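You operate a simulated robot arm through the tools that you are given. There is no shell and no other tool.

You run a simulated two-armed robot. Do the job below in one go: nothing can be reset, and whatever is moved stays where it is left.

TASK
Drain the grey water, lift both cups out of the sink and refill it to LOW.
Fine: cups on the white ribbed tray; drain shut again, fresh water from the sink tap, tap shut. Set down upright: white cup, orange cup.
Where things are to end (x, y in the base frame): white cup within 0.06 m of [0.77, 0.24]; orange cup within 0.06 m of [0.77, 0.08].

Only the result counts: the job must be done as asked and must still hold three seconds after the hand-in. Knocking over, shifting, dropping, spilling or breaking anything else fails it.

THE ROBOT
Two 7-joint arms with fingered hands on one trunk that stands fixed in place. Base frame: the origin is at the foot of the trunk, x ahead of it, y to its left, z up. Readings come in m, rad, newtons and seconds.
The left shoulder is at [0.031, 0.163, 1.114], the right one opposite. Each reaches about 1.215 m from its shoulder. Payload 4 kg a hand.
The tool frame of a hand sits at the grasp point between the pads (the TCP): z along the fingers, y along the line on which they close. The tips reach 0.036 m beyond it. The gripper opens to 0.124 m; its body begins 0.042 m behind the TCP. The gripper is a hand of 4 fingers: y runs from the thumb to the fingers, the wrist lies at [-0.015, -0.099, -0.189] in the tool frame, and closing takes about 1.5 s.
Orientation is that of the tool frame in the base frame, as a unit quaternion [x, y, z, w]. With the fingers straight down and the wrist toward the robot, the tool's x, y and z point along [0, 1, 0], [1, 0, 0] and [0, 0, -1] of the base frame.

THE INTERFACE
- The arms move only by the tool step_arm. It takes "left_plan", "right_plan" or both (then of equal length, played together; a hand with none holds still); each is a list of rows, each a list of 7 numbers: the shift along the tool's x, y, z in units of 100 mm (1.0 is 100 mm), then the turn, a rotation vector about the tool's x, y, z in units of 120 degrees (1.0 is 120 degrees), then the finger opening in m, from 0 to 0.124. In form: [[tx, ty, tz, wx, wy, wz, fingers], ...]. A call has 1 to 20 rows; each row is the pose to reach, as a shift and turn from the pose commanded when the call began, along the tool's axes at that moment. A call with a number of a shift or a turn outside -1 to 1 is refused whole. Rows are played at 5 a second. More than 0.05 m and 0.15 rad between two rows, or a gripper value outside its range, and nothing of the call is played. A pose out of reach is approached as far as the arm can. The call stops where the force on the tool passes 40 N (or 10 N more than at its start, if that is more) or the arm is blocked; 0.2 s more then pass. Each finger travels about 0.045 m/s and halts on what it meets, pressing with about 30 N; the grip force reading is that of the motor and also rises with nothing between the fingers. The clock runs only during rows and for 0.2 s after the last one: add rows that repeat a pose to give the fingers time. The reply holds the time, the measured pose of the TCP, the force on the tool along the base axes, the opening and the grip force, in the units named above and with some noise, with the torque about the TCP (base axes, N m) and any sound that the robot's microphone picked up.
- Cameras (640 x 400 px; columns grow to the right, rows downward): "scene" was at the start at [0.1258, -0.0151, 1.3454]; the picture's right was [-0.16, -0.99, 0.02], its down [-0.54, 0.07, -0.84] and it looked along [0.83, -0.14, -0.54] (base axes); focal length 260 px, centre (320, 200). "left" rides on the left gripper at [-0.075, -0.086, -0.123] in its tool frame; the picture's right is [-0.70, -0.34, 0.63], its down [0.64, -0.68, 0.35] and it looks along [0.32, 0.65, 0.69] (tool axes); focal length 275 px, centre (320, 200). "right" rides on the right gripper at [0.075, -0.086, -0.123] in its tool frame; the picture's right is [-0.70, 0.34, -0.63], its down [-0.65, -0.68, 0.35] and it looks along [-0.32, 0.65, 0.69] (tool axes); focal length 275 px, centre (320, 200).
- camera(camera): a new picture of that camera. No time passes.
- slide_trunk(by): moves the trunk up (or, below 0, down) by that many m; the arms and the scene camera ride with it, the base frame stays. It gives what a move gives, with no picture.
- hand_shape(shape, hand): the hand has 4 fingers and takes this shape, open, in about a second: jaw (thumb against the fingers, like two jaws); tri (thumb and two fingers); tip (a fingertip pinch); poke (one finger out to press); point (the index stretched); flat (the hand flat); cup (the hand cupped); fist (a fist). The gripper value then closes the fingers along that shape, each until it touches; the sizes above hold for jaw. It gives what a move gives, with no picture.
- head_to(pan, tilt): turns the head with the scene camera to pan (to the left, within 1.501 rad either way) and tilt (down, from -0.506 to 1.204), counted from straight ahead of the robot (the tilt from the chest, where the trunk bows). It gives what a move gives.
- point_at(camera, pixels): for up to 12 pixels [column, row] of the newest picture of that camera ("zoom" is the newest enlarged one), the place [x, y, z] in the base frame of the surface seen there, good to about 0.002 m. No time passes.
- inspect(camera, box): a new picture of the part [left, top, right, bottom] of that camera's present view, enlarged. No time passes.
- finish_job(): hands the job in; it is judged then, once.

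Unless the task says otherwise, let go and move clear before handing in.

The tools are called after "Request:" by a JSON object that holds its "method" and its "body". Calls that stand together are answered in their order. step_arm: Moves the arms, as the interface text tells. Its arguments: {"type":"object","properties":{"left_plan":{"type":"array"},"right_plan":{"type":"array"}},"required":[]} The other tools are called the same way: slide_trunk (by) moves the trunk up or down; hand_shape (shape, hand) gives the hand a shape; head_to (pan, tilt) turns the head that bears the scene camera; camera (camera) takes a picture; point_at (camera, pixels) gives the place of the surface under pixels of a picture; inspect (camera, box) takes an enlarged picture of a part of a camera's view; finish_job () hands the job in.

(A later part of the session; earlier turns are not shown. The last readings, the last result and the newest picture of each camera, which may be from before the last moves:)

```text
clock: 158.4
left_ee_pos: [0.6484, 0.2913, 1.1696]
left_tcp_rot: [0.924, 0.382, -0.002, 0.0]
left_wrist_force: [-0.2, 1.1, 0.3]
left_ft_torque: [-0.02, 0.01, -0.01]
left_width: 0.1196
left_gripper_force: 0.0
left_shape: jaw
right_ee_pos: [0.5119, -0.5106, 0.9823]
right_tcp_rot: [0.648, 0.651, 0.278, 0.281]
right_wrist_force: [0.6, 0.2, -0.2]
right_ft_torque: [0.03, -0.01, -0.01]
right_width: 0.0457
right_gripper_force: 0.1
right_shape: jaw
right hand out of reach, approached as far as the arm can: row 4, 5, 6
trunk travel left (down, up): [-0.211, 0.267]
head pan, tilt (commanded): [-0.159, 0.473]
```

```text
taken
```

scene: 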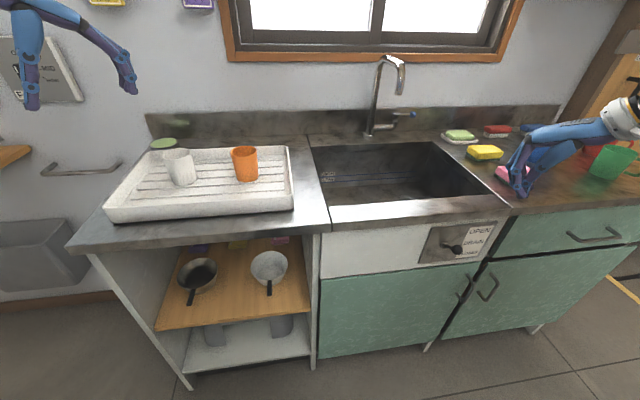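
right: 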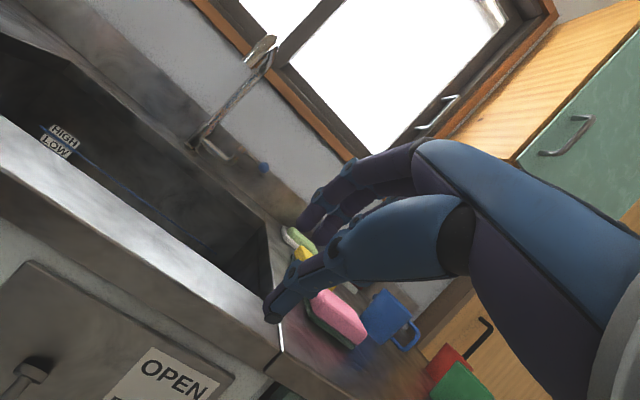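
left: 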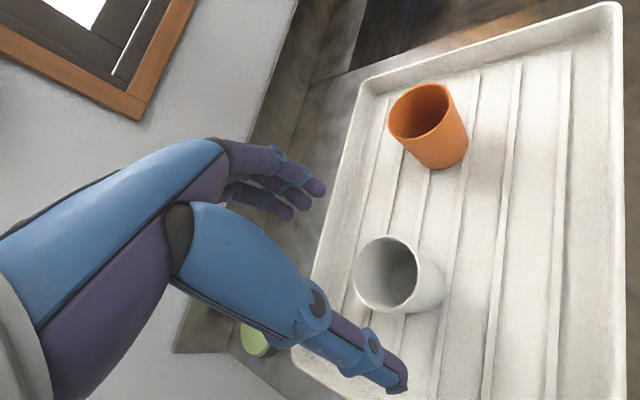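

Hand now points straight ahead, pitched ~45°, at (0.512,-0.511,0.982). I'll raise and move forward over the sink's right part toward the tap lever.

Request:
{"method": "step_arm", "body": {"right_plan": [[0, 0.3, -0.06, 0, 0, 0, 0.06], [0, 0.6, -0.12, 0, 0, 0, 0.06], [0, 0.925, -0.187, 0, 0, 0, 0.06]]}}

Request:
{"method": "step_arm", "body": {"right_plan": [[0, 0.22, 0.24, 0, 0, 0, 0.06], [0, 0.44, 0.47, 0, 0, 0, 0.06], [0, 0.66, 0.7, 0, 0, 0, 0.06], [0, 0.88, 0.94, 0, 0, 0, 0.06]]}}

Request:
{"method": "step_arm", "body": {"right_plan": [[0, 0.22, 0.24, 0, 0, 0, 0.06], [0, 0.44, 0.47, 0, 0, 0, 0.06], [0, 0.66, 0.7, 0, 0, 0, 0.06], [0, 0.88, 0.94, 0, 0, 0, 0.06], [0, 0.88, 0.94, 0, 0, 0, 0.06]]}}

Request:
{"method": "camera", "body": {"camera": "right"}}

Request:
{"method": "camera", "body": {"camera": "scene"}}

```text
clock: 159.2
left_ee_pos: [0.6501, 0.2915, 1.1685]
left_tcp_rot: [0.924, 0.382, -0.002, 0.0]
left_wrist_force: [-0.7, -0.1, -0.2]
left_ft_torque: [-0.01, 0.03, 0.02]
left_width: 0.1198
left_gripper_force: 0.0
left_shape: jaw
right_ee_pos: [0.5617, -0.5073, 1.0619]
right_tcp_rot: [0.647, 0.653, 0.277, 0.28]
right_wrist_force: [-0.5, -0.2, -0.5]
right_ft_torque: [-0.02, 0.03, 0.0]
right_width: 0.06
right_gripper_force: 0.1
right_shape: jaw
trunk travel left (down, up): [-0.211, 0.267]
head pan, tilt (commanded): [-0.159, 0.473]
```

```text
clock: 160.2
left_ee_pos: [0.652, 0.2904, 1.1682]
left_tcp_rot: [0.924, 0.382, -0.002, 0.0]
left_wrist_force: [-0.4, -0.2, 0.6]
left_ft_torque: [-0.02, -0.01, 0.0]
left_width: 0.1197
left_gripper_force: 0.0
left_shape: jaw
right_ee_pos: [0.6895, -0.5074, 1.0601]
right_tcp_rot: [0.647, 0.652, 0.278, 0.281]
right_wrist_force: [0.4, -0.3, -0.4]
right_ft_torque: [0.01, -0.03, -0.01]
right_width: 0.0598
right_gripper_force: 0.1
right_shape: jaw
trunk travel left (down, up): [-0.211, 0.267]
head pan, tilt (commanded): [-0.159, 0.473]
```

```text
clock: 161.4
left_ee_pos: [0.6509, 0.2915, 1.1696]
left_tcp_rot: [0.924, 0.382, -0.002, 0.0]
left_wrist_force: [0.0, -0.7, 0.3]
left_ft_torque: [0.01, 0.0, 0.03]
left_width: 0.12
left_gripper_force: 0.1
left_shape: jaw
right_ee_pos: [0.8198, -0.5055, 1.06]
right_tcp_rot: [0.647, 0.653, 0.278, 0.281]
right_wrist_force: [0.3, 0.2, 0.0]
right_ft_torque: [0.01, 0.01, 0.0]
right_width: 0.0597
right_gripper_force: 0.1
right_shape: jaw
trunk travel left (down, up): [-0.211, 0.267]
head pan, tilt (commanded): [-0.159, 0.473]
```

```text
taken
```

right: 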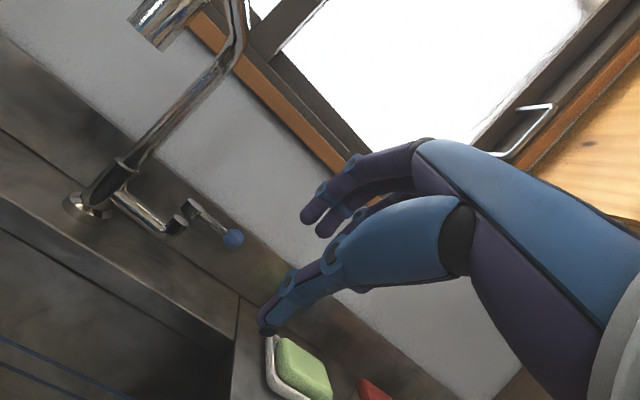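

```text
taken
```

scene: 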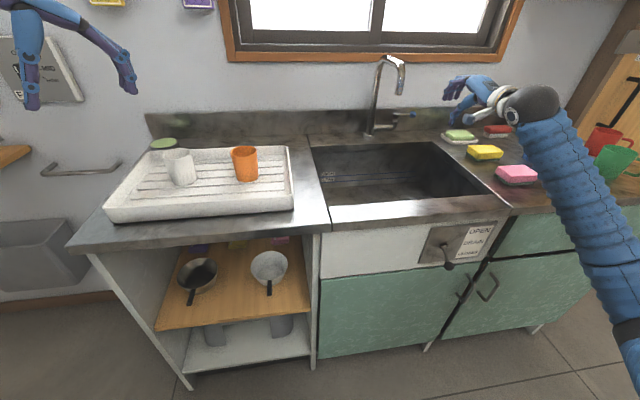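

I can see the tap handle well now: cap at right-cam (190,208), lever to blue ball at (233,238). I'll zoom to see how it's built.

Request:
{"method": "inspect", "body": {"camera": "right", "box": [130, 170, 260, 260]}}

Request:
{"method": "point_at", "body": {"camera": "zoom", "pixels": [[505, 335], [285, 170], [310, 195], [280, 200], [350, 190], [420, 250], [240, 280], [100, 190], [520, 350], [270, 185], [330, 160], [470, 300]]}}

```text
4.44 times, centred on (195, 215) of right
```

zoom: 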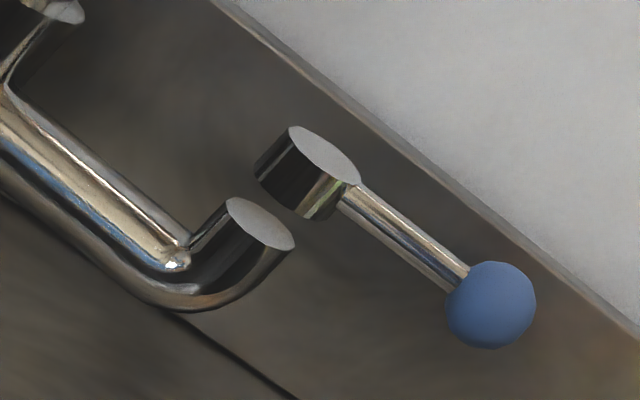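

```text
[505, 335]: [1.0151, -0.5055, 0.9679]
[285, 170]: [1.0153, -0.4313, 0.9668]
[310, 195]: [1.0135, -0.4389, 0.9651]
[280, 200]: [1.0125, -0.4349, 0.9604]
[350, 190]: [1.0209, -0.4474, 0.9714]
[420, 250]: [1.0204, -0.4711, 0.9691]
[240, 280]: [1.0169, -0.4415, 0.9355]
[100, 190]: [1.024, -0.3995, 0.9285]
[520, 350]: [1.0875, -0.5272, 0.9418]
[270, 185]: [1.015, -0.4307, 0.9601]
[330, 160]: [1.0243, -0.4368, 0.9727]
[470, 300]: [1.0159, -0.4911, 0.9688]
```

The handle is a quarter-turn lever: cap on a vertical axis at (1.025,-0.435), ball ≈(1.022,-0.50,0.97). I'll cage the ball between thumb and fingers with the fingers nearly vertical; first bring the hand up to it and reduce the pitch.

Request:
{"method": "step_arm", "body": {"right_plan": [[0.03, 0.17, 0.12, 0.0526, 0, 0, 0.06], [0.06, 0.33, 0.24, 0.105, 0, 0, 0.06], [0.09, 0.5, 0.36, 0.158, 0, 0, 0.06], [0.115, 0.67, 0.48, 0.21, 0, 0, 0.06], [0.115, 0.83, 0.59, 0.263, 0, 0, 0.06], [0.115, 0.83, 0.59, 0.263, 0, 0, 0.06]]}}

Request:
{"method": "camera", "body": {"camera": "right"}}

Request:
{"method": "inspect", "body": {"camera": "scene", "box": [350, 40, 560, 170]}}

```text
clock: 162.8
left_ee_pos: [0.6501, 0.2911, 1.1675]
left_tcp_rot: [0.924, 0.382, -0.001, 0.0]
left_wrist_force: [0.5, 0.0, 0.3]
left_ft_torque: [-0.01, -0.01, -0.01]
left_width: 0.1196
left_gripper_force: 0.0
left_shape: jaw
right_ee_pos: [0.92, -0.4936, 1.0784]
right_tcp_rot: [0.698, 0.704, 0.089, 0.093]
right_wrist_force: [-0.6, 0.5, 0.0]
right_ft_torque: [0.01, 0.0, -0.03]
right_width: 0.0597
right_gripper_force: 0.0
right_shape: jaw
trunk travel left (down, up): [-0.211, 0.267]
head pan, tilt (commanded): [-0.159, 0.473]
```

```text
taken
```

right: 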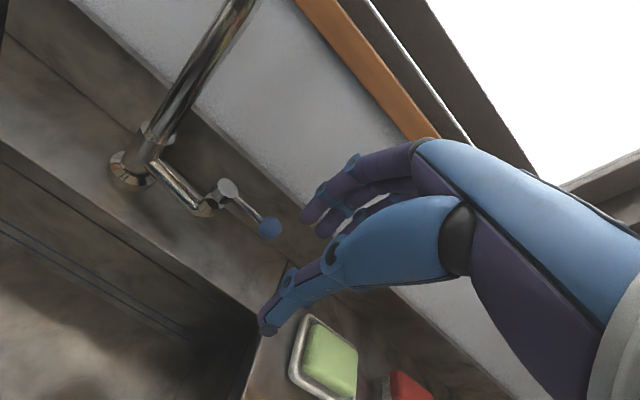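

```text
3.05 times, centred on (455, 105) of scene
```

zoom: 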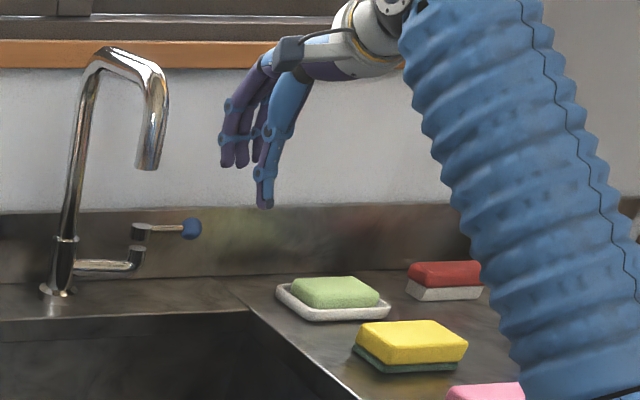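

The forearm now comes up past the sponges on the right; I'll check its height above the counter items before moving on.

Request:
{"method": "point_at", "body": {"camera": "zoom", "pixels": [[540, 380], [500, 250], [460, 120], [600, 300], [560, 200], [290, 60], [265, 200], [240, 160]]}}

Request:
{"method": "camera", "body": {"camera": "scene"}}

Request:
{"method": "point_at", "body": {"camera": "scene", "pixels": [[560, 200], [580, 260], [600, 320], [540, 140], [525, 100], [620, 300], [615, 345]]}}

```text
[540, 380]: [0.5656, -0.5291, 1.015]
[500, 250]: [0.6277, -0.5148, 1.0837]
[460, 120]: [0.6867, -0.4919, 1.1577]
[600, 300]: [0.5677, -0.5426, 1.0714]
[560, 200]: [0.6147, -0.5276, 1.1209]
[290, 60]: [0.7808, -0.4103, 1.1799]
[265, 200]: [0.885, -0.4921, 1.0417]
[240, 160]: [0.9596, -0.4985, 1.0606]
```

```text
taken
```

scene: 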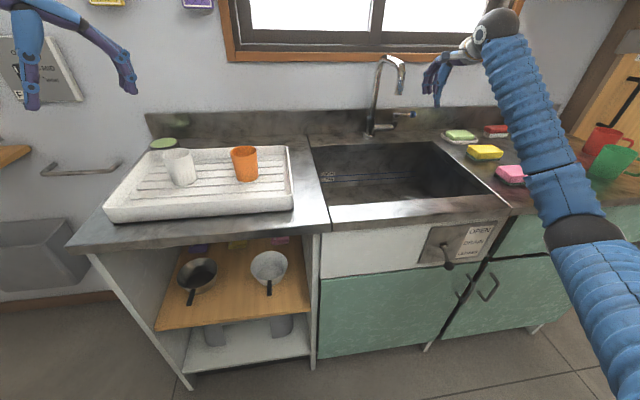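

```text
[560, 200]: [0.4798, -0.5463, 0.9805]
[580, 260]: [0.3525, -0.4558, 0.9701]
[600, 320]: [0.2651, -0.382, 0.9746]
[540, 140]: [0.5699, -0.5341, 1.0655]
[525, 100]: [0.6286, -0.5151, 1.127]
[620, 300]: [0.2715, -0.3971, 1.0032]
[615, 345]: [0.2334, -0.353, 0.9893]
```

Forearm clears the rim, but to keep margin I'll raise the trunk 0.1 m and then bring the hand forward above the ball.

Request:
{"method": "slide_trunk", "body": {"by": 0.1}}

Request:
{"method": "step_arm", "body": {"right_plan": [[0, 0.2, 0.23, 0, 0, 0, 0.06], [0, 0.4, 0.46, 0, 0, 0, 0.06], [0, 0.6, 0.7, 0, 0, 0, 0.06], [0, 0.787, 0.931, 0, 0, 0, 0.06], [0, 0.787, 0.931, 0, 0, 0, 0.06]]}}

Request:
{"method": "camera", "body": {"camera": "right"}}

Request:
{"method": "camera", "body": {"camera": "scene"}}

```text
clock: 164.1
left_ee_pos: [0.6511, 0.2915, 1.2679]
left_tcp_rot: [0.924, 0.383, -0.002, 0.0]
left_wrist_force: [-0.3, 0.3, 0.2]
left_ft_torque: [-0.01, 0.01, -0.02]
left_width: 0.1199
left_gripper_force: 0.0
left_shape: jaw
right_ee_pos: [0.9212, -0.4937, 1.1762]
right_tcp_rot: [0.699, 0.703, 0.09, 0.093]
right_wrist_force: [0.1, 0.5, -0.7]
right_ft_torque: [0.01, -0.01, 0.03]
right_width: 0.0596
right_gripper_force: 0.1
right_shape: jaw
trunk travel left (down, up): [-0.311, 0.167]
head pan, tilt (commanded): [-0.159, 0.473]
```

```text
clock: 165.3
left_ee_pos: [0.6497, 0.291, 1.2696]
left_tcp_rot: [0.924, 0.382, -0.001, 0.001]
left_wrist_force: [0.1, 0.8, 0.9]
left_ft_torque: [0.01, -0.01, 0.0]
left_width: 0.1196
left_gripper_force: 0.0
left_shape: jaw
right_ee_pos: [1.0183, -0.4942, 1.1132]
right_tcp_rot: [0.699, 0.703, 0.09, 0.094]
right_wrist_force: [-9.3, 1.0, 0.0]
right_ft_torque: [-0.06, -0.31, -0.01]
right_width: 0.0582
right_gripper_force: 0.0
right_shape: jaw
trunk travel left (down, up): [-0.311, 0.167]
head pan, tilt (commanded): [-0.159, 0.473]
```

```text
taken
```

right: 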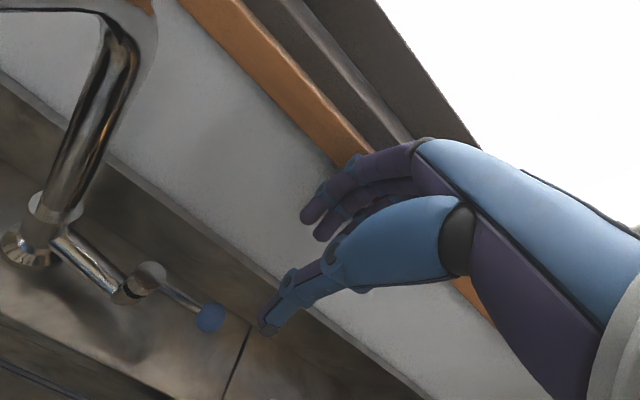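

```text
taken
```

scene: 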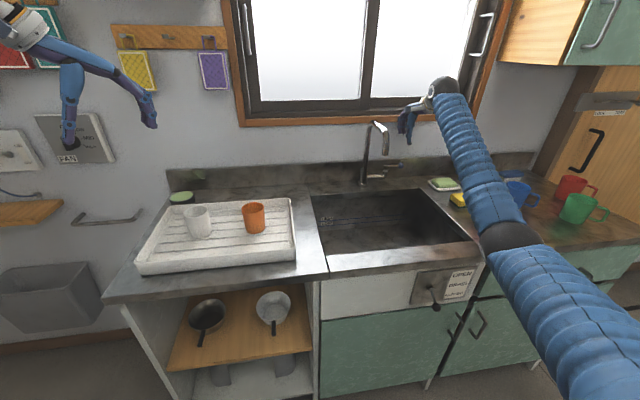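

A −9 N reaction in x shows the knuckles touched the window sill. I'll back off 3 cm, then go lower where there's more depth.

Request:
{"method": "step_arm", "body": {"right_plan": [[0, -0.29, -0.077, 0, 0, 0, 0.06], [0, -0.37, 0.21, 0, 0, 0, 0.06], [0, -0.46, 0.55, 0, 0, 0, 0.06], [0, -0.47, 0.6, 0, 0, 0, 0.06]]}}

Request:
{"method": "camera", "body": {"camera": "right"}}

Request:
{"method": "inspect", "body": {"camera": "scene", "box": [340, 90, 480, 200]}}

```text
clock: 166.3
left_ee_pos: [0.651, 0.2911, 1.2693]
left_tcp_rot: [0.924, 0.382, -0.001, 0.0]
left_wrist_force: [0.5, -0.1, 0.2]
left_ft_torque: [0.02, -0.02, 0.03]
left_width: 0.1195
left_gripper_force: 0.2
left_shape: jaw
right_ee_pos: [0.9903, -0.4931, 1.0383]
right_tcp_rot: [0.7, 0.703, 0.09, 0.094]
right_wrist_force: [0.2, 0.6, 0.6]
right_ft_torque: [0.0, 0.02, 0.01]
right_width: 0.06
right_gripper_force: 0.0
right_shape: jaw
trunk travel left (down, up): [-0.311, 0.167]
head pan, tilt (commanded): [-0.159, 0.473]
```

```text
taken
```

right: 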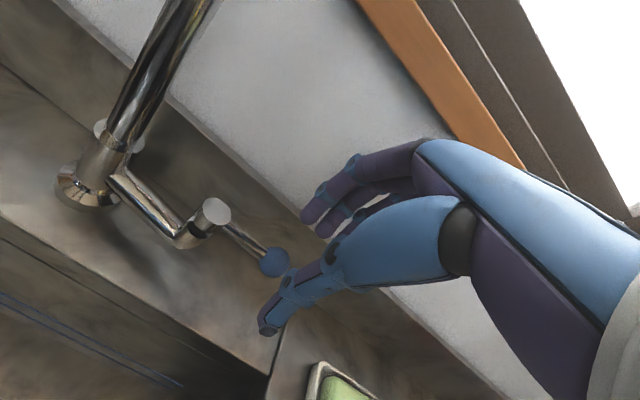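

```text
3.64 times, centred on (410, 145) of scene
```

zoom: 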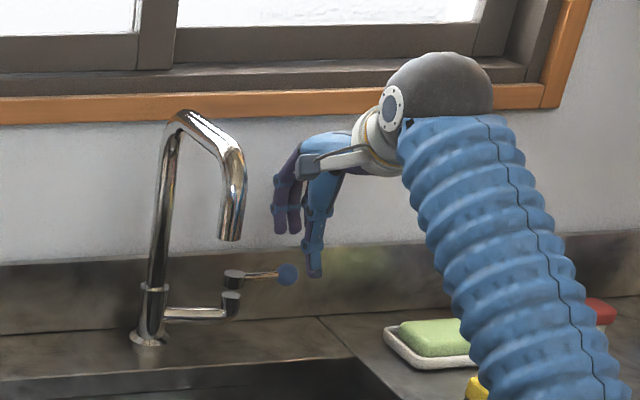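

Clear now at (0.990,-0.493,1.038). I'll dip slightly, shift forward so thumb and fingers straddle the ball, and lower to the ball's height.

Request:
{"method": "step_arm", "body": {"right_plan": [[0, -0.05, 0.193, 0, 0, 0, 0.062], [0, 0.06, 0.22, 0, 0, 0, 0.062], [0, 0.181, 0.254, 0, 0, 0, 0.062], [0, 0.145, 0.39, 0, 0, 0, 0.062], [0, 0.108, 0.53, 0, 0, 0, 0.062], [0, 0.071, 0.67, 0, 0, 0, 0.062], [0, 0.071, 0.67, 0, 0, 0, 0.062]]}}

Request:
{"method": "camera", "body": {"camera": "right"}}

Request:
{"method": "inspect", "body": {"camera": "scene", "box": [340, 90, 480, 200]}}

```text
clock: 167.9
left_ee_pos: [0.6514, 0.2922, 1.2683]
left_tcp_rot: [0.924, 0.382, -0.002, -0.001]
left_wrist_force: [0.0, 0.6, -0.2]
left_ft_torque: [0.0, 0.01, -0.01]
left_width: 0.1198
left_gripper_force: 0.1
left_shape: jaw
right_ee_pos: [1.0125, -0.4919, 0.9747]
right_tcp_rot: [0.699, 0.704, 0.09, 0.094]
right_wrist_force: [-0.9, 1.3, -0.6]
right_ft_torque: [-0.01, 0.01, -0.02]
right_width: 0.0617
right_gripper_force: 0.0
right_shape: jaw
trunk travel left (down, up): [-0.311, 0.167]
head pan, tilt (commanded): [-0.159, 0.473]
```

```text
taken
```

right: 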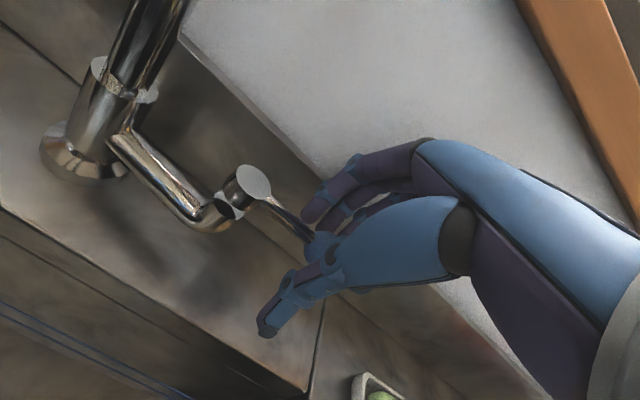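

```text
3.64 times, centred on (410, 145) of scene
```

zoom: 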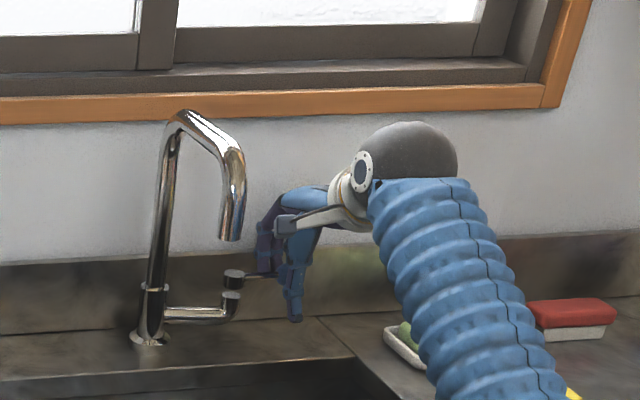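

The ball is now between thumb and fingers (right-cam (318,245)). Let me check the forearm isn't near the soap dish, then zoom in on the cage.

Request:
{"method": "point_at", "body": {"camera": "zoom", "pixels": [[430, 340], [480, 380], [400, 250], [540, 380], [420, 365], [385, 210]]}}

Request:
{"method": "inspect", "body": {"camera": "right", "box": [200, 140, 400, 340]}}

```text
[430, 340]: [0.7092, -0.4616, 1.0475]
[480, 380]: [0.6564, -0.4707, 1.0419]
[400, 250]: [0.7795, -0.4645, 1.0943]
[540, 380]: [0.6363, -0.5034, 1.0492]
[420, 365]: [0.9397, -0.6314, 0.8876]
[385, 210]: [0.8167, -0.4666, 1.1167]
```

```text
2.00 times, centred on (300, 240) of right
```

zoom: 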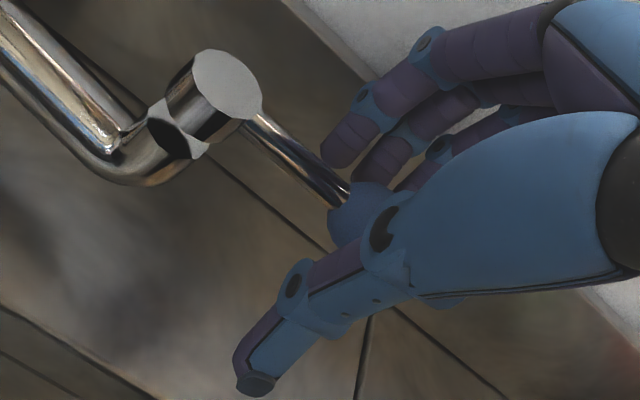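

Fingers are behind the lever, thumb in front. I'll pull gently toward the robot, 3 cm in small steps, and see whether the lever turns.

Request:
{"method": "step_arm", "body": {"right_plan": [[0, -0.048, -0.013, 0, 0, 0, 0.062], [0, -0.097, -0.026, 0, 0, 0, 0.062], [0, -0.145, -0.038, 0, 0, 0, 0.062], [0, -0.193, -0.051, 0, 0, 0, 0.062], [0, -0.242, -0.064, 0, 0, 0, 0.062], [0, -0.29, -0.077, 0, 0, 0, 0.062]]}}

Request:
{"method": "inspect", "body": {"camera": "right", "box": [160, 100, 400, 340]}}

Request:
{"method": "inspect", "body": {"camera": "scene", "box": [340, 90, 480, 200]}}

```text
clock: 169.3
left_ee_pos: [0.649, 0.2906, 1.2691]
left_tcp_rot: [0.924, 0.382, -0.002, 0.0]
left_wrist_force: [0.7, 0.7, 0.4]
left_ft_torque: [0.05, -0.01, 0.01]
left_width: 0.1198
left_gripper_force: 0.0
left_shape: jaw
right_ee_pos: [0.9848, -0.4945, 0.9762]
right_tcp_rot: [0.699, 0.703, 0.09, 0.094]
right_wrist_force: [1.2, -0.5, -1.0]
right_ft_torque: [0.03, 0.03, -0.02]
right_width: 0.0617
right_gripper_force: 0.0
right_shape: jaw
trunk travel left (down, up): [-0.311, 0.167]
head pan, tilt (commanded): [-0.159, 0.473]
```

```text
1.67 times, centred on (280, 220) of right
```

zoom: 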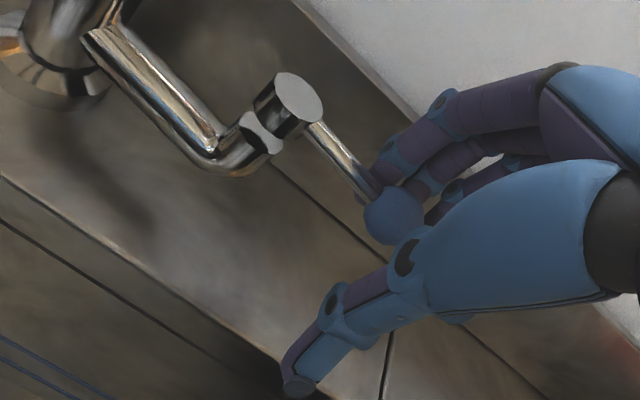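

```text
3.64 times, centred on (410, 145) of scene
```

zoom: 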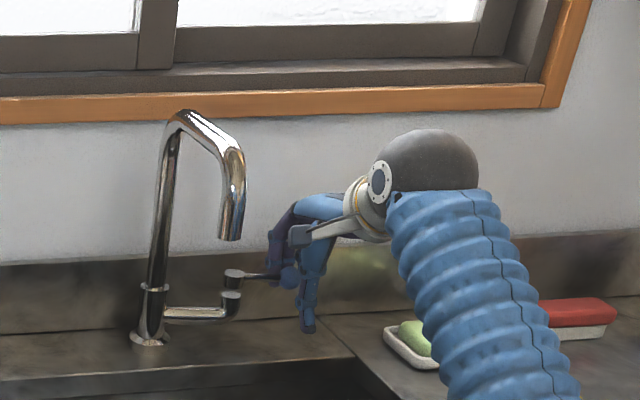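

Fingers now lie against the lever. I'll measure the ball position and keep pulling.

Request:
{"method": "step_arm", "body": {"right_plan": [[0.01, -0.048, -0.013, 0, 0, 0, 0.062], [0.02, -0.097, -0.026, 0, 0, 0, 0.062], [0.03, -0.145, -0.038, 0, 0, 0, 0.062], [0.04, -0.193, -0.051, 0, 0, 0, 0.062]]}}

Request:
{"method": "inspect", "body": {"camera": "right", "box": [160, 100, 400, 340]}}

Request:
{"method": "point_at", "body": {"camera": "zoom", "pixels": [[290, 100], [390, 220], [340, 160], [375, 205], [400, 205], [320, 140]]}}

Request:
{"method": "inspect", "body": {"camera": "scene", "box": [340, 90, 480, 240]}}

```text
clock: 170.3
left_ee_pos: [0.6505, 0.2913, 1.2688]
left_tcp_rot: [0.924, 0.381, -0.001, -0.001]
left_wrist_force: [-0.4, 0.1, -0.5]
left_ft_torque: [0.0, 0.03, -0.04]
left_width: 0.1202
left_gripper_force: 0.1
left_shape: jaw
right_ee_pos: [0.9635, -0.4906, 0.9753]
right_tcp_rot: [0.699, 0.703, 0.09, 0.094]
right_wrist_force: [0.4, 0.5, 0.1]
right_ft_torque: [0.03, 0.01, -0.02]
right_width: 0.0624
right_gripper_force: 0.0
right_shape: jaw
trunk travel left (down, up): [-0.311, 0.167]
head pan, tilt (commanded): [-0.159, 0.473]
```

```text
1.67 times, centred on (280, 220) of right
```

zoom: 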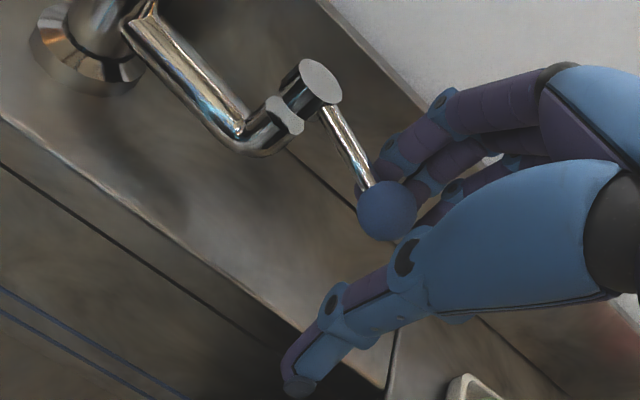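

```text
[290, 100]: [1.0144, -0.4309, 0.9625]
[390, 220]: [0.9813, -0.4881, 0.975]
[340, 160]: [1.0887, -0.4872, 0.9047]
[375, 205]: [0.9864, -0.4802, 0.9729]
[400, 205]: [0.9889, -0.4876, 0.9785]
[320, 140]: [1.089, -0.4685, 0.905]
```

```text
2.67 times, centred on (410, 165) of scene
```

zoom: 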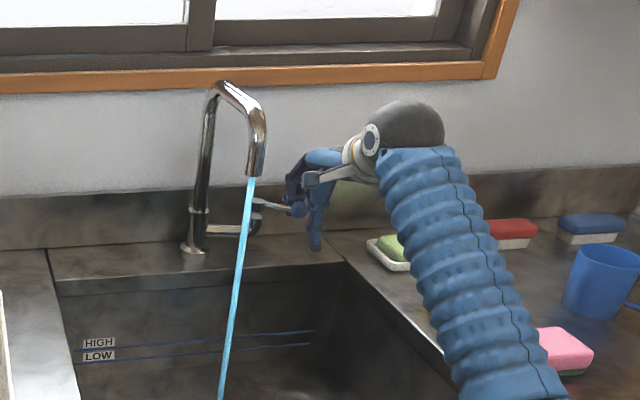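

Water is now running from the spout. I'll hold and check the water level in the sink.

Request:
{"method": "camera", "body": {"camera": "scene"}}

Request:
{"method": "point_at", "body": {"camera": "scene", "pixels": [[350, 245], [370, 240], [400, 235], [430, 240], [360, 255], [340, 235], [380, 250]]}}

Request:
{"method": "step_arm", "body": {"right_plan": [[0, 0, 0, 0, 0, 0, 0.062], [0, 0, 0, 0, 0, 0, 0.062], [0, 0, 0, 0, 0, 0, 0.062], [0, 0, 0, 0, 0, 0, 0.062]]}}

Request:
{"method": "camera", "body": {"camera": "scene"}}

Request:
{"method": "point_at", "body": {"camera": "scene", "pixels": [[350, 245], [370, 240], [400, 235], [430, 240], [360, 255], [340, 235], [380, 250]]}}

```text
taken
```

scene: 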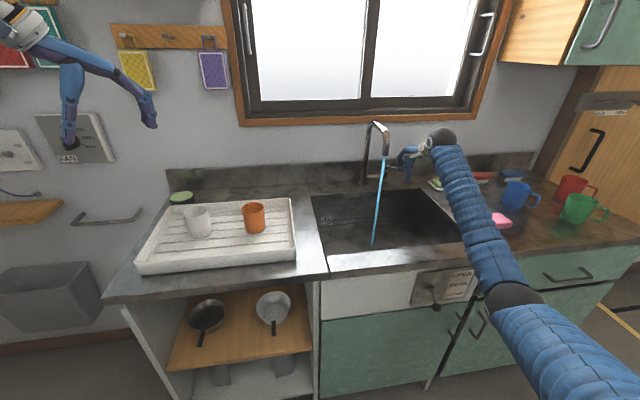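

```text
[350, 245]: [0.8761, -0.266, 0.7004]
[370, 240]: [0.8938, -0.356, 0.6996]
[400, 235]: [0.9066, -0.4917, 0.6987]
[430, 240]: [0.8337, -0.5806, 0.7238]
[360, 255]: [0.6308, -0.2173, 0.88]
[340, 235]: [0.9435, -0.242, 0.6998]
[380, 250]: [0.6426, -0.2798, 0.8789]
```

```text
clock: 171.3
left_ee_pos: [0.6507, 0.2911, 1.2695]
left_tcp_rot: [0.924, 0.381, -0.002, -0.001]
left_wrist_force: [-0.6, -0.4, -0.5]
left_ft_torque: [-0.01, 0.0, -0.01]
left_width: 0.1199
left_gripper_force: 0.2
left_shape: jaw
right_ee_pos: [0.9635, -0.491, 0.9749]
right_tcp_rot: [0.698, 0.704, 0.09, 0.094]
right_wrist_force: [0.7, 0.3, -0.5]
right_ft_torque: [0.02, 0.0, 0.02]
right_width: 0.0622
right_gripper_force: 0.1
right_shape: jaw
trunk travel left (down, up): [-0.311, 0.167]
head pan, tilt (commanded): [-0.159, 0.473]
```

```text
taken
```

scene: 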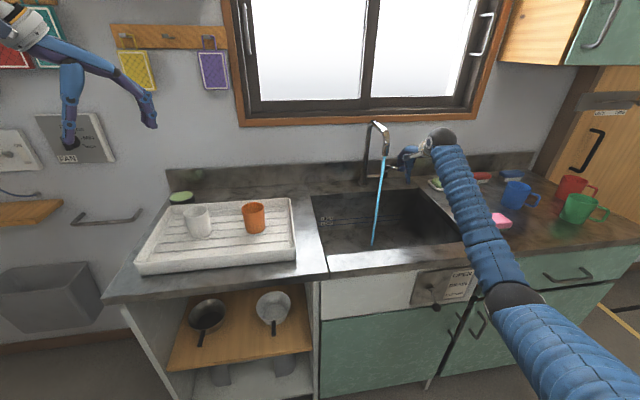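

```text
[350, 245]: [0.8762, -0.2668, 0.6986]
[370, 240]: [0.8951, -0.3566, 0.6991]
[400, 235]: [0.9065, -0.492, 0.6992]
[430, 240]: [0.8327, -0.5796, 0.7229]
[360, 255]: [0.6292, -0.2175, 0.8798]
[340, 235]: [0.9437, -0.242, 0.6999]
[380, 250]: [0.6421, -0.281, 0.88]
```

No measurable rise yet after a second. I'll hold for 3 s and measure again.

Request:
{"method": "step_arm", "body": {"right_plan": [[0, 0, 0, 0, 0, 0, 0.062], [0, 0, 0, 0, 0, 0, 0.062], [0, 0, 0, 0, 0, 0, 0.062], [0, 0, 0, 0, 0, 0, 0.062], [0, 0, 0, 0, 0, 0, 0.062], [0, 0, 0, 0, 0, 0, 0.062], [0, 0, 0, 0, 0, 0, 0.062], [0, 0, 0, 0, 0, 0, 0.062], [0, 0, 0, 0, 0, 0, 0.062], [0, 0, 0, 0, 0, 0, 0.062], [0, 0, 0, 0, 0, 0, 0.062], [0, 0, 0, 0, 0, 0, 0.062], [0, 0, 0, 0, 0, 0, 0.062], [0, 0, 0, 0, 0, 0, 0.062], [0, 0, 0, 0, 0, 0, 0.062]]}}

Request:
{"method": "inspect", "body": {"camera": "scene", "box": [300, 170, 480, 280]}}

Request:
{"method": "point_at", "body": {"camera": "zoom", "pixels": [[180, 265], [250, 240], [350, 230], [140, 230], [120, 200], [300, 220], [200, 250], [400, 220]]}}

```text
clock: 174.5
left_ee_pos: [0.6503, 0.2922, 1.2692]
left_tcp_rot: [0.924, 0.382, -0.002, -0.001]
left_wrist_force: [-0.7, -0.3, 1.1]
left_ft_torque: [-0.02, -0.01, 0.04]
left_width: 0.1196
left_gripper_force: 0.1
left_shape: jaw
right_ee_pos: [0.964, -0.4929, 0.9754]
right_tcp_rot: [0.699, 0.703, 0.09, 0.094]
right_wrist_force: [-0.1, 0.6, -0.4]
right_ft_torque: [-0.03, 0.01, 0.02]
right_width: 0.0622
right_gripper_force: 0.0
right_shape: jaw
trunk travel left (down, up): [-0.311, 0.167]
head pan, tilt (commanded): [-0.159, 0.473]
```

```text
3.56 times, centred on (390, 225) of scene
```

zoom: 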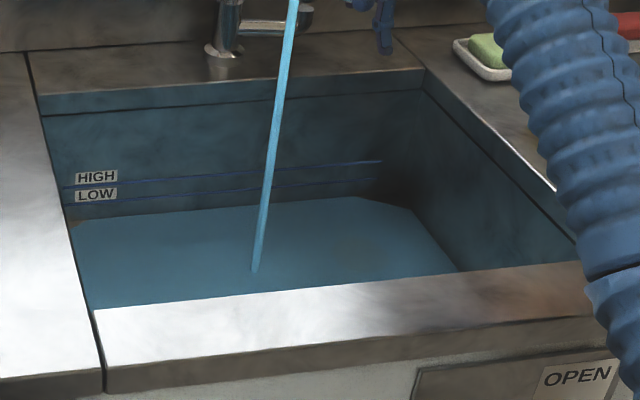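

```text
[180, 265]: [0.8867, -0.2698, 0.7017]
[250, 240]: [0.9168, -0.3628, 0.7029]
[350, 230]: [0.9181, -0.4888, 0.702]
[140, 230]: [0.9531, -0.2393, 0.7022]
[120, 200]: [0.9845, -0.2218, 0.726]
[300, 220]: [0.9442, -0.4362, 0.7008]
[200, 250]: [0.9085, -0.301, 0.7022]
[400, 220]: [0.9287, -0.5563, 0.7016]
```

Clear fresh water is filling: level ≈0.702, rising ~1 mm/s; LOW is ≈0.726. I'll hold 4 s at a time and track it.

Request:
{"method": "step_arm", "body": {"right_plan": [[0, 0, 0, 0, 0, 0, 0.062], [0, 0, 0, 0, 0, 0, 0.062], [0, 0, 0, 0, 0, 0, 0.062], [0, 0, 0, 0, 0, 0, 0.062], [0, 0, 0, 0, 0, 0, 0.062], [0, 0, 0, 0, 0, 0, 0.062], [0, 0, 0, 0, 0, 0, 0.062], [0, 0, 0, 0, 0, 0, 0.062], [0, 0, 0, 0, 0, 0, 0.062], [0, 0, 0, 0, 0, 0, 0.062], [0, 0, 0, 0, 0, 0, 0.062], [0, 0, 0, 0, 0, 0, 0.062], [0, 0, 0, 0, 0, 0, 0.062], [0, 0, 0, 0, 0, 0, 0.062], [0, 0, 0, 0, 0, 0, 0.062], [0, 0, 0, 0, 0, 0, 0.062], [0, 0, 0, 0, 0, 0, 0.062], [0, 0, 0, 0, 0, 0, 0.062], [0, 0, 0, 0, 0, 0, 0.062], [0, 0, 0, 0, 0, 0, 0.062]]}}

Request:
{"method": "inspect", "body": {"camera": "scene", "box": [300, 170, 480, 280]}}

Request:
{"method": "point_at", "body": {"camera": "zoom", "pixels": [[180, 265], [220, 240], [350, 230], [140, 230], [80, 202], [200, 196], [300, 188], [300, 220], [200, 250], [360, 181], [320, 240], [150, 250]]}}

```text
clock: 178.7
left_ee_pos: [0.6508, 0.2915, 1.2694]
left_tcp_rot: [0.924, 0.382, -0.002, 0.0]
left_wrist_force: [0.1, -0.1, -0.2]
left_ft_torque: [-0.01, 0.02, 0.0]
left_width: 0.1198
left_gripper_force: 0.1
left_shape: jaw
right_ee_pos: [0.9643, -0.4909, 0.9754]
right_tcp_rot: [0.698, 0.704, 0.089, 0.094]
right_wrist_force: [-0.5, 0.3, -0.1]
right_ft_torque: [0.02, 0.03, 0.02]
right_width: 0.0622
right_gripper_force: 0.1
right_shape: jaw
trunk travel left (down, up): [-0.311, 0.167]
head pan, tilt (commanded): [-0.159, 0.473]
```

```text
3.56 times, centred on (390, 225) of scene
```

zoom: 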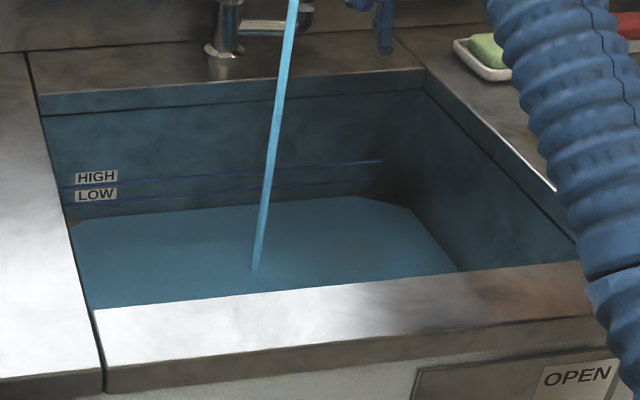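

```text
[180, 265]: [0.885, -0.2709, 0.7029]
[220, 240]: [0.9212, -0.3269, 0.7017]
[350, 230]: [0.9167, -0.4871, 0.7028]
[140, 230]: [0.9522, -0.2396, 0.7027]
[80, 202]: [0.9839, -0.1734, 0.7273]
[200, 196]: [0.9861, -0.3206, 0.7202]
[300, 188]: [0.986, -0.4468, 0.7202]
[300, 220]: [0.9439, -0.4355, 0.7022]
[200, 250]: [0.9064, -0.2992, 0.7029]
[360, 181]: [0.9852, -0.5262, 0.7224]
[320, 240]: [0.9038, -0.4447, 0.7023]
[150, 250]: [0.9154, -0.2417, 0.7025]
```

The rise is now only ~0.15 mm/s at this opening, so I'll open the lever further: pull another 2 cm toward me with a little leftward motion, keeping the wrist camera clear of the spout.

Request:
{"method": "step_arm", "body": {"right_plan": [[0.03, -0.048, -0.013, 0, 0, 0, 0.062], [0.06, -0.097, -0.026, 0, 0, 0, 0.062], [0.09, -0.145, -0.038, 0, 0, 0, 0.062], [0.12, -0.193, -0.051, 0, 0, 0, 0.062]]}}

Request:
{"method": "inspect", "body": {"camera": "right", "box": [160, 60, 400, 300]}}

Request:
{"method": "inspect", "body": {"camera": "scene", "box": [340, 100, 480, 260]}}

```text
clock: 179.7
left_ee_pos: [0.6513, 0.2905, 1.2684]
left_tcp_rot: [0.924, 0.382, -0.002, 0.0]
left_wrist_force: [0.0, -0.2, -0.4]
left_ft_torque: [-0.01, 0.01, 0.04]
left_width: 0.1198
left_gripper_force: 0.0
left_shape: jaw
right_ee_pos: [0.9443, -0.4791, 0.9752]
right_tcp_rot: [0.699, 0.704, 0.09, 0.093]
right_wrist_force: [1.9, 0.2, -0.4]
right_ft_torque: [0.07, -0.01, 0.02]
right_width: 0.0628
right_gripper_force: 0.0
right_shape: jaw
trunk travel left (down, up): [-0.311, 0.167]
head pan, tilt (commanded): [-0.159, 0.473]
```

```text
1.67 times, centred on (280, 180) of right
```

zoom: 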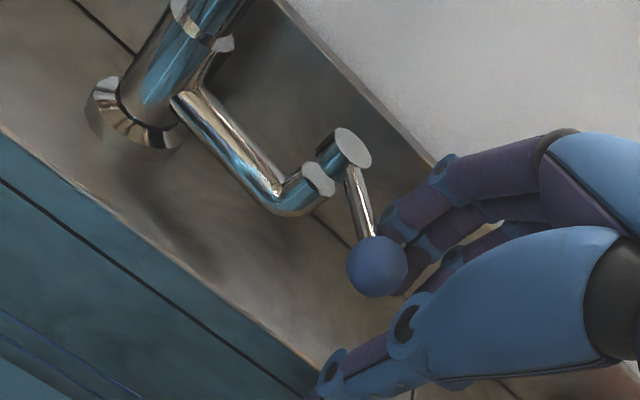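

```text
2.50 times, centred on (410, 180) of scene
```

zoom: 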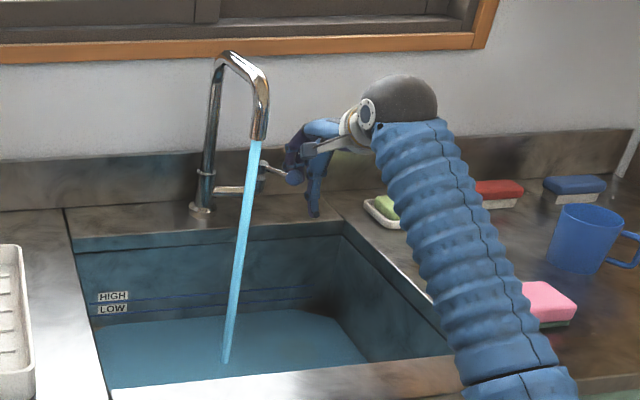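

The stream is thicker now. I'll hold 2 s and measure the level.

Request:
{"method": "step_arm", "body": {"right_plan": [[0, 0, 0, 0, 0, 0, 0.062], [0, 0, 0, 0, 0, 0, 0.062], [0, 0, 0, 0, 0, 0, 0.062], [0, 0, 0, 0, 0, 0, 0.062], [0, 0, 0, 0, 0, 0, 0.062], [0, 0, 0, 0, 0, 0, 0.062], [0, 0, 0, 0, 0, 0, 0.062], [0, 0, 0, 0, 0, 0, 0.062], [0, 0, 0, 0, 0, 0, 0.062], [0, 0, 0, 0, 0, 0, 0.062]]}}

Request:
{"method": "inspect", "body": {"camera": "scene", "box": [300, 170, 480, 280]}}

Request:
{"method": "point_at", "body": {"camera": "zoom", "pixels": [[180, 265], [220, 240], [350, 230], [140, 230], [300, 220], [200, 250], [320, 240], [150, 250], [130, 270], [370, 225]]}}

```text
clock: 181.9
left_ee_pos: [0.652, 0.2917, 1.2683]
left_tcp_rot: [0.924, 0.382, -0.002, 0.0]
left_wrist_force: [0.2, -0.3, -0.3]
left_ft_torque: [-0.03, 0.0, 0.02]
left_width: 0.1201
left_gripper_force: 0.1
left_shape: jaw
right_ee_pos: [0.9437, -0.4782, 0.9757]
right_tcp_rot: [0.699, 0.703, 0.09, 0.094]
right_wrist_force: [0.8, 0.3, -0.8]
right_ft_torque: [-0.01, -0.02, -0.01]
right_width: 0.0622
right_gripper_force: 0.1
right_shape: jaw
trunk travel left (down, up): [-0.311, 0.167]
head pan, tilt (commanded): [-0.159, 0.473]
```

```text
3.56 times, centred on (390, 225) of scene
```

zoom: 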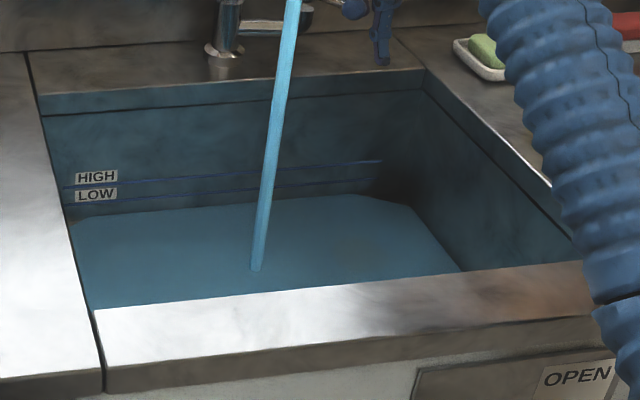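

```text
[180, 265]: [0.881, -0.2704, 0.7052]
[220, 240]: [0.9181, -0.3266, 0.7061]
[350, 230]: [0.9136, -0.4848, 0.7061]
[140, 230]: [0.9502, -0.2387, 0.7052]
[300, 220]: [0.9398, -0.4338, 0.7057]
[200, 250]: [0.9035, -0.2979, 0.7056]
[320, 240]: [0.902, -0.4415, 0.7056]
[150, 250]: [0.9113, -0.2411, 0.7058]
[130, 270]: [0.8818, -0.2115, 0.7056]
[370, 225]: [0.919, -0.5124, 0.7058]
```

Level ≈0.7056, rising about 1 mm/s. Before continuing, I'll measure the LOW line's height more exactly in a strong zoom.

Request:
{"method": "inspect", "body": {"camera": "scene", "box": [315, 205, 375, 240]}}

```text
10.67 times, centred on (345, 222) of scene
```

zoom: 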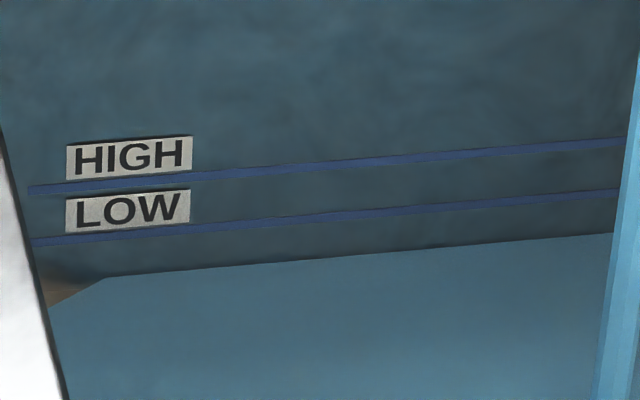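

Request:
{"method": "point_at", "body": {"camera": "zoom", "pixels": [[100, 240], [250, 225], [400, 210], [550, 197], [100, 186], [250, 172], [400, 159], [550, 145], [250, 267], [400, 254], [550, 240], [300, 300]]}}

```text
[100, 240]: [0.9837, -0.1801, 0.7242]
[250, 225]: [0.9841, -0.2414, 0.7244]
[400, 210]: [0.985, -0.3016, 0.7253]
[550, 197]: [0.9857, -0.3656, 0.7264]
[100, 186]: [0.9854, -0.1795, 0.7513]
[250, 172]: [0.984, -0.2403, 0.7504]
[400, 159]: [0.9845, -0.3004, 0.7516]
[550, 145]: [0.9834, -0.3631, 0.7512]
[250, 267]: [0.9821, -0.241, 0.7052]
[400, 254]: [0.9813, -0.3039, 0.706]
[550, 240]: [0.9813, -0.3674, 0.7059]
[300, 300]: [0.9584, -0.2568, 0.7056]
```

LOW line is at z≈0.725 (HIGH 0.751); the water is at 0.7057. I'll hold for two 4 s blocks and recheck.

Request:
{"method": "step_arm", "body": {"right_plan": [[0, 0, 0, 0, 0, 0, 0.062], [0, 0, 0, 0, 0, 0, 0.062], [0, 0, 0, 0, 0, 0, 0.062], [0, 0, 0, 0, 0, 0, 0.062], [0, 0, 0, 0, 0, 0, 0.062], [0, 0, 0, 0, 0, 0, 0.062], [0, 0, 0, 0, 0, 0, 0.062], [0, 0, 0, 0, 0, 0, 0.062], [0, 0, 0, 0, 0, 0, 0.062], [0, 0, 0, 0, 0, 0, 0.062], [0, 0, 0, 0, 0, 0, 0.062], [0, 0, 0, 0, 0, 0, 0.062], [0, 0, 0, 0, 0, 0, 0.062], [0, 0, 0, 0, 0, 0, 0.062], [0, 0, 0, 0, 0, 0, 0.062], [0, 0, 0, 0, 0, 0, 0.062], [0, 0, 0, 0, 0, 0, 0.062], [0, 0, 0, 0, 0, 0, 0.062], [0, 0, 0, 0, 0, 0, 0.062], [0, 0, 0, 0, 0, 0, 0.062]]}}

Request:
{"method": "inspect", "body": {"camera": "scene", "box": [315, 205, 375, 240]}}

Request:
{"method": "point_at", "body": {"camera": "zoom", "pixels": [[300, 300], [200, 320], [400, 290], [500, 300], [350, 350], [250, 340], [450, 330], [150, 350]]}}

```text
clock: 186.1
left_ee_pos: [0.6504, 0.2899, 1.2689]
left_tcp_rot: [0.924, 0.382, -0.002, -0.001]
left_wrist_force: [-0.2, 0.3, -0.4]
left_ft_torque: [-0.01, -0.01, -0.03]
left_width: 0.1199
left_gripper_force: 0.1
left_shape: jaw
right_ee_pos: [0.9442, -0.479, 0.9757]
right_tcp_rot: [0.699, 0.703, 0.091, 0.093]
right_wrist_force: [0.2, 0.6, -0.4]
right_ft_torque: [0.01, -0.01, 0.01]
right_width: 0.0623
right_gripper_force: 0.0
right_shape: jaw
trunk travel left (down, up): [-0.311, 0.167]
head pan, tilt (commanded): [-0.159, 0.473]
```

```text
10.67 times, centred on (345, 222) of scene
```

zoom: 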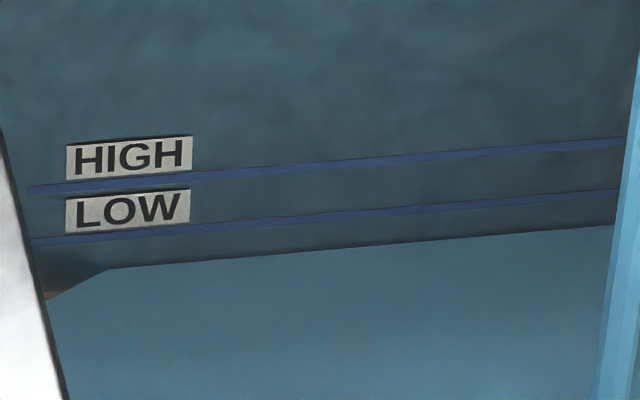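

```text
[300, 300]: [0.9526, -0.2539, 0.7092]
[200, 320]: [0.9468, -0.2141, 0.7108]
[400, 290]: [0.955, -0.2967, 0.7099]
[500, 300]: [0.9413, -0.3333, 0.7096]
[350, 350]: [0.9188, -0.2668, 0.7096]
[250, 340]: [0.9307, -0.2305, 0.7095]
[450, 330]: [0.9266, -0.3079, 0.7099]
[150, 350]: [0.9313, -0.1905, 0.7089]
```

Rate ≈0.98 mm/s, level 0.7097. I'll hold two more 4.2 s blocks.

Request:
{"method": "step_arm", "body": {"right_plan": [[0, 0, 0, 0, 0, 0, 0.062], [0, 0, 0, 0, 0, 0, 0.062], [0, 0, 0, 0, 0, 0, 0.062], [0, 0, 0, 0, 0, 0, 0.062], [0, 0, 0, 0, 0, 0, 0.062], [0, 0, 0, 0, 0, 0, 0.062], [0, 0, 0, 0, 0, 0, 0.062], [0, 0, 0, 0, 0, 0, 0.062], [0, 0, 0, 0, 0, 0, 0.062], [0, 0, 0, 0, 0, 0, 0.062], [0, 0, 0, 0, 0, 0, 0.062], [0, 0, 0, 0, 0, 0, 0.062], [0, 0, 0, 0, 0, 0, 0.062], [0, 0, 0, 0, 0, 0, 0.062], [0, 0, 0, 0, 0, 0, 0.062], [0, 0, 0, 0, 0, 0, 0.062], [0, 0, 0, 0, 0, 0, 0.062], [0, 0, 0, 0, 0, 0, 0.062], [0, 0, 0, 0, 0, 0, 0.062], [0, 0, 0, 0, 0, 0, 0.062]]}}

Request:
{"method": "step_arm", "body": {"right_plan": [[0, 0, 0, 0, 0, 0, 0.062], [0, 0, 0, 0, 0, 0, 0.062], [0, 0, 0, 0, 0, 0, 0.062], [0, 0, 0, 0, 0, 0, 0.062], [0, 0, 0, 0, 0, 0, 0.062], [0, 0, 0, 0, 0, 0, 0.062], [0, 0, 0, 0, 0, 0, 0.062], [0, 0, 0, 0, 0, 0, 0.062], [0, 0, 0, 0, 0, 0, 0.062], [0, 0, 0, 0, 0, 0, 0.062], [0, 0, 0, 0, 0, 0, 0.062], [0, 0, 0, 0, 0, 0, 0.062], [0, 0, 0, 0, 0, 0, 0.062], [0, 0, 0, 0, 0, 0, 0.062], [0, 0, 0, 0, 0, 0, 0.062], [0, 0, 0, 0, 0, 0, 0.062], [0, 0, 0, 0, 0, 0, 0.062], [0, 0, 0, 0, 0, 0, 0.062], [0, 0, 0, 0, 0, 0, 0.062], [0, 0, 0, 0, 0, 0, 0.062]]}}

Request:
{"method": "inspect", "body": {"camera": "scene", "box": [315, 205, 375, 240]}}

Request:
{"method": "point_at", "body": {"camera": "zoom", "pixels": [[300, 300], [200, 320], [400, 290], [500, 300], [350, 350], [250, 340], [450, 330], [150, 350]]}}

```text
clock: 190.3
left_ee_pos: [0.6511, 0.2906, 1.2689]
left_tcp_rot: [0.924, 0.382, -0.002, 0.0]
left_wrist_force: [-0.6, 0.7, -0.5]
left_ft_torque: [0.0, 0.0, 0.01]
left_width: 0.12
left_gripper_force: 0.0
left_shape: jaw
right_ee_pos: [0.944, -0.4783, 0.9748]
right_tcp_rot: [0.699, 0.703, 0.089, 0.094]
right_wrist_force: [0.6, 0.1, -0.9]
right_ft_torque: [0.03, 0.01, 0.01]
right_width: 0.062
right_gripper_force: 0.2
right_shape: jaw
trunk travel left (down, up): [-0.311, 0.167]
head pan, tilt (commanded): [-0.159, 0.473]
```

```text
clock: 194.5
left_ee_pos: [0.6511, 0.2906, 1.2686]
left_tcp_rot: [0.924, 0.382, -0.002, 0.0]
left_wrist_force: [0.4, 0.2, 0.3]
left_ft_torque: [-0.02, 0.04, -0.01]
left_width: 0.1198
left_gripper_force: 0.1
left_shape: jaw
right_ee_pos: [0.9442, -0.4793, 0.9748]
right_tcp_rot: [0.699, 0.703, 0.089, 0.094]
right_wrist_force: [0.7, -0.4, 0.4]
right_ft_torque: [0.0, 0.01, 0.02]
right_width: 0.0624
right_gripper_force: 0.2
right_shape: jaw
trunk travel left (down, up): [-0.311, 0.167]
head pan, tilt (commanded): [-0.159, 0.473]
```

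```text
10.67 times, centred on (345, 222) of scene
```

zoom: 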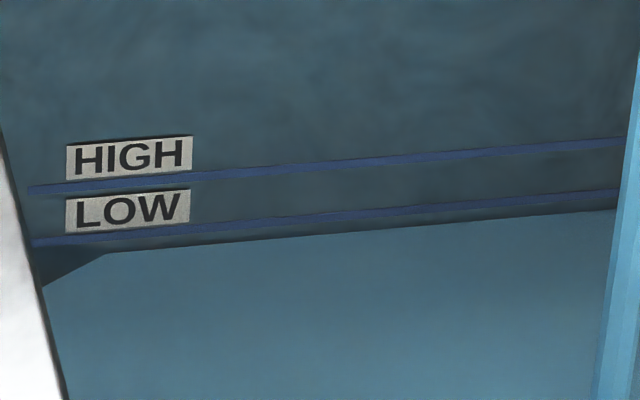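

```text
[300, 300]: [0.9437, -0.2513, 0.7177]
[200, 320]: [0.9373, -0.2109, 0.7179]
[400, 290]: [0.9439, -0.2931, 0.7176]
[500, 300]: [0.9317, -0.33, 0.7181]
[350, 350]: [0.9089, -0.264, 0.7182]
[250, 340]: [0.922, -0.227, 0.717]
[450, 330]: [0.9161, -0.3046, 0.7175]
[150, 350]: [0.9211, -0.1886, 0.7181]
```

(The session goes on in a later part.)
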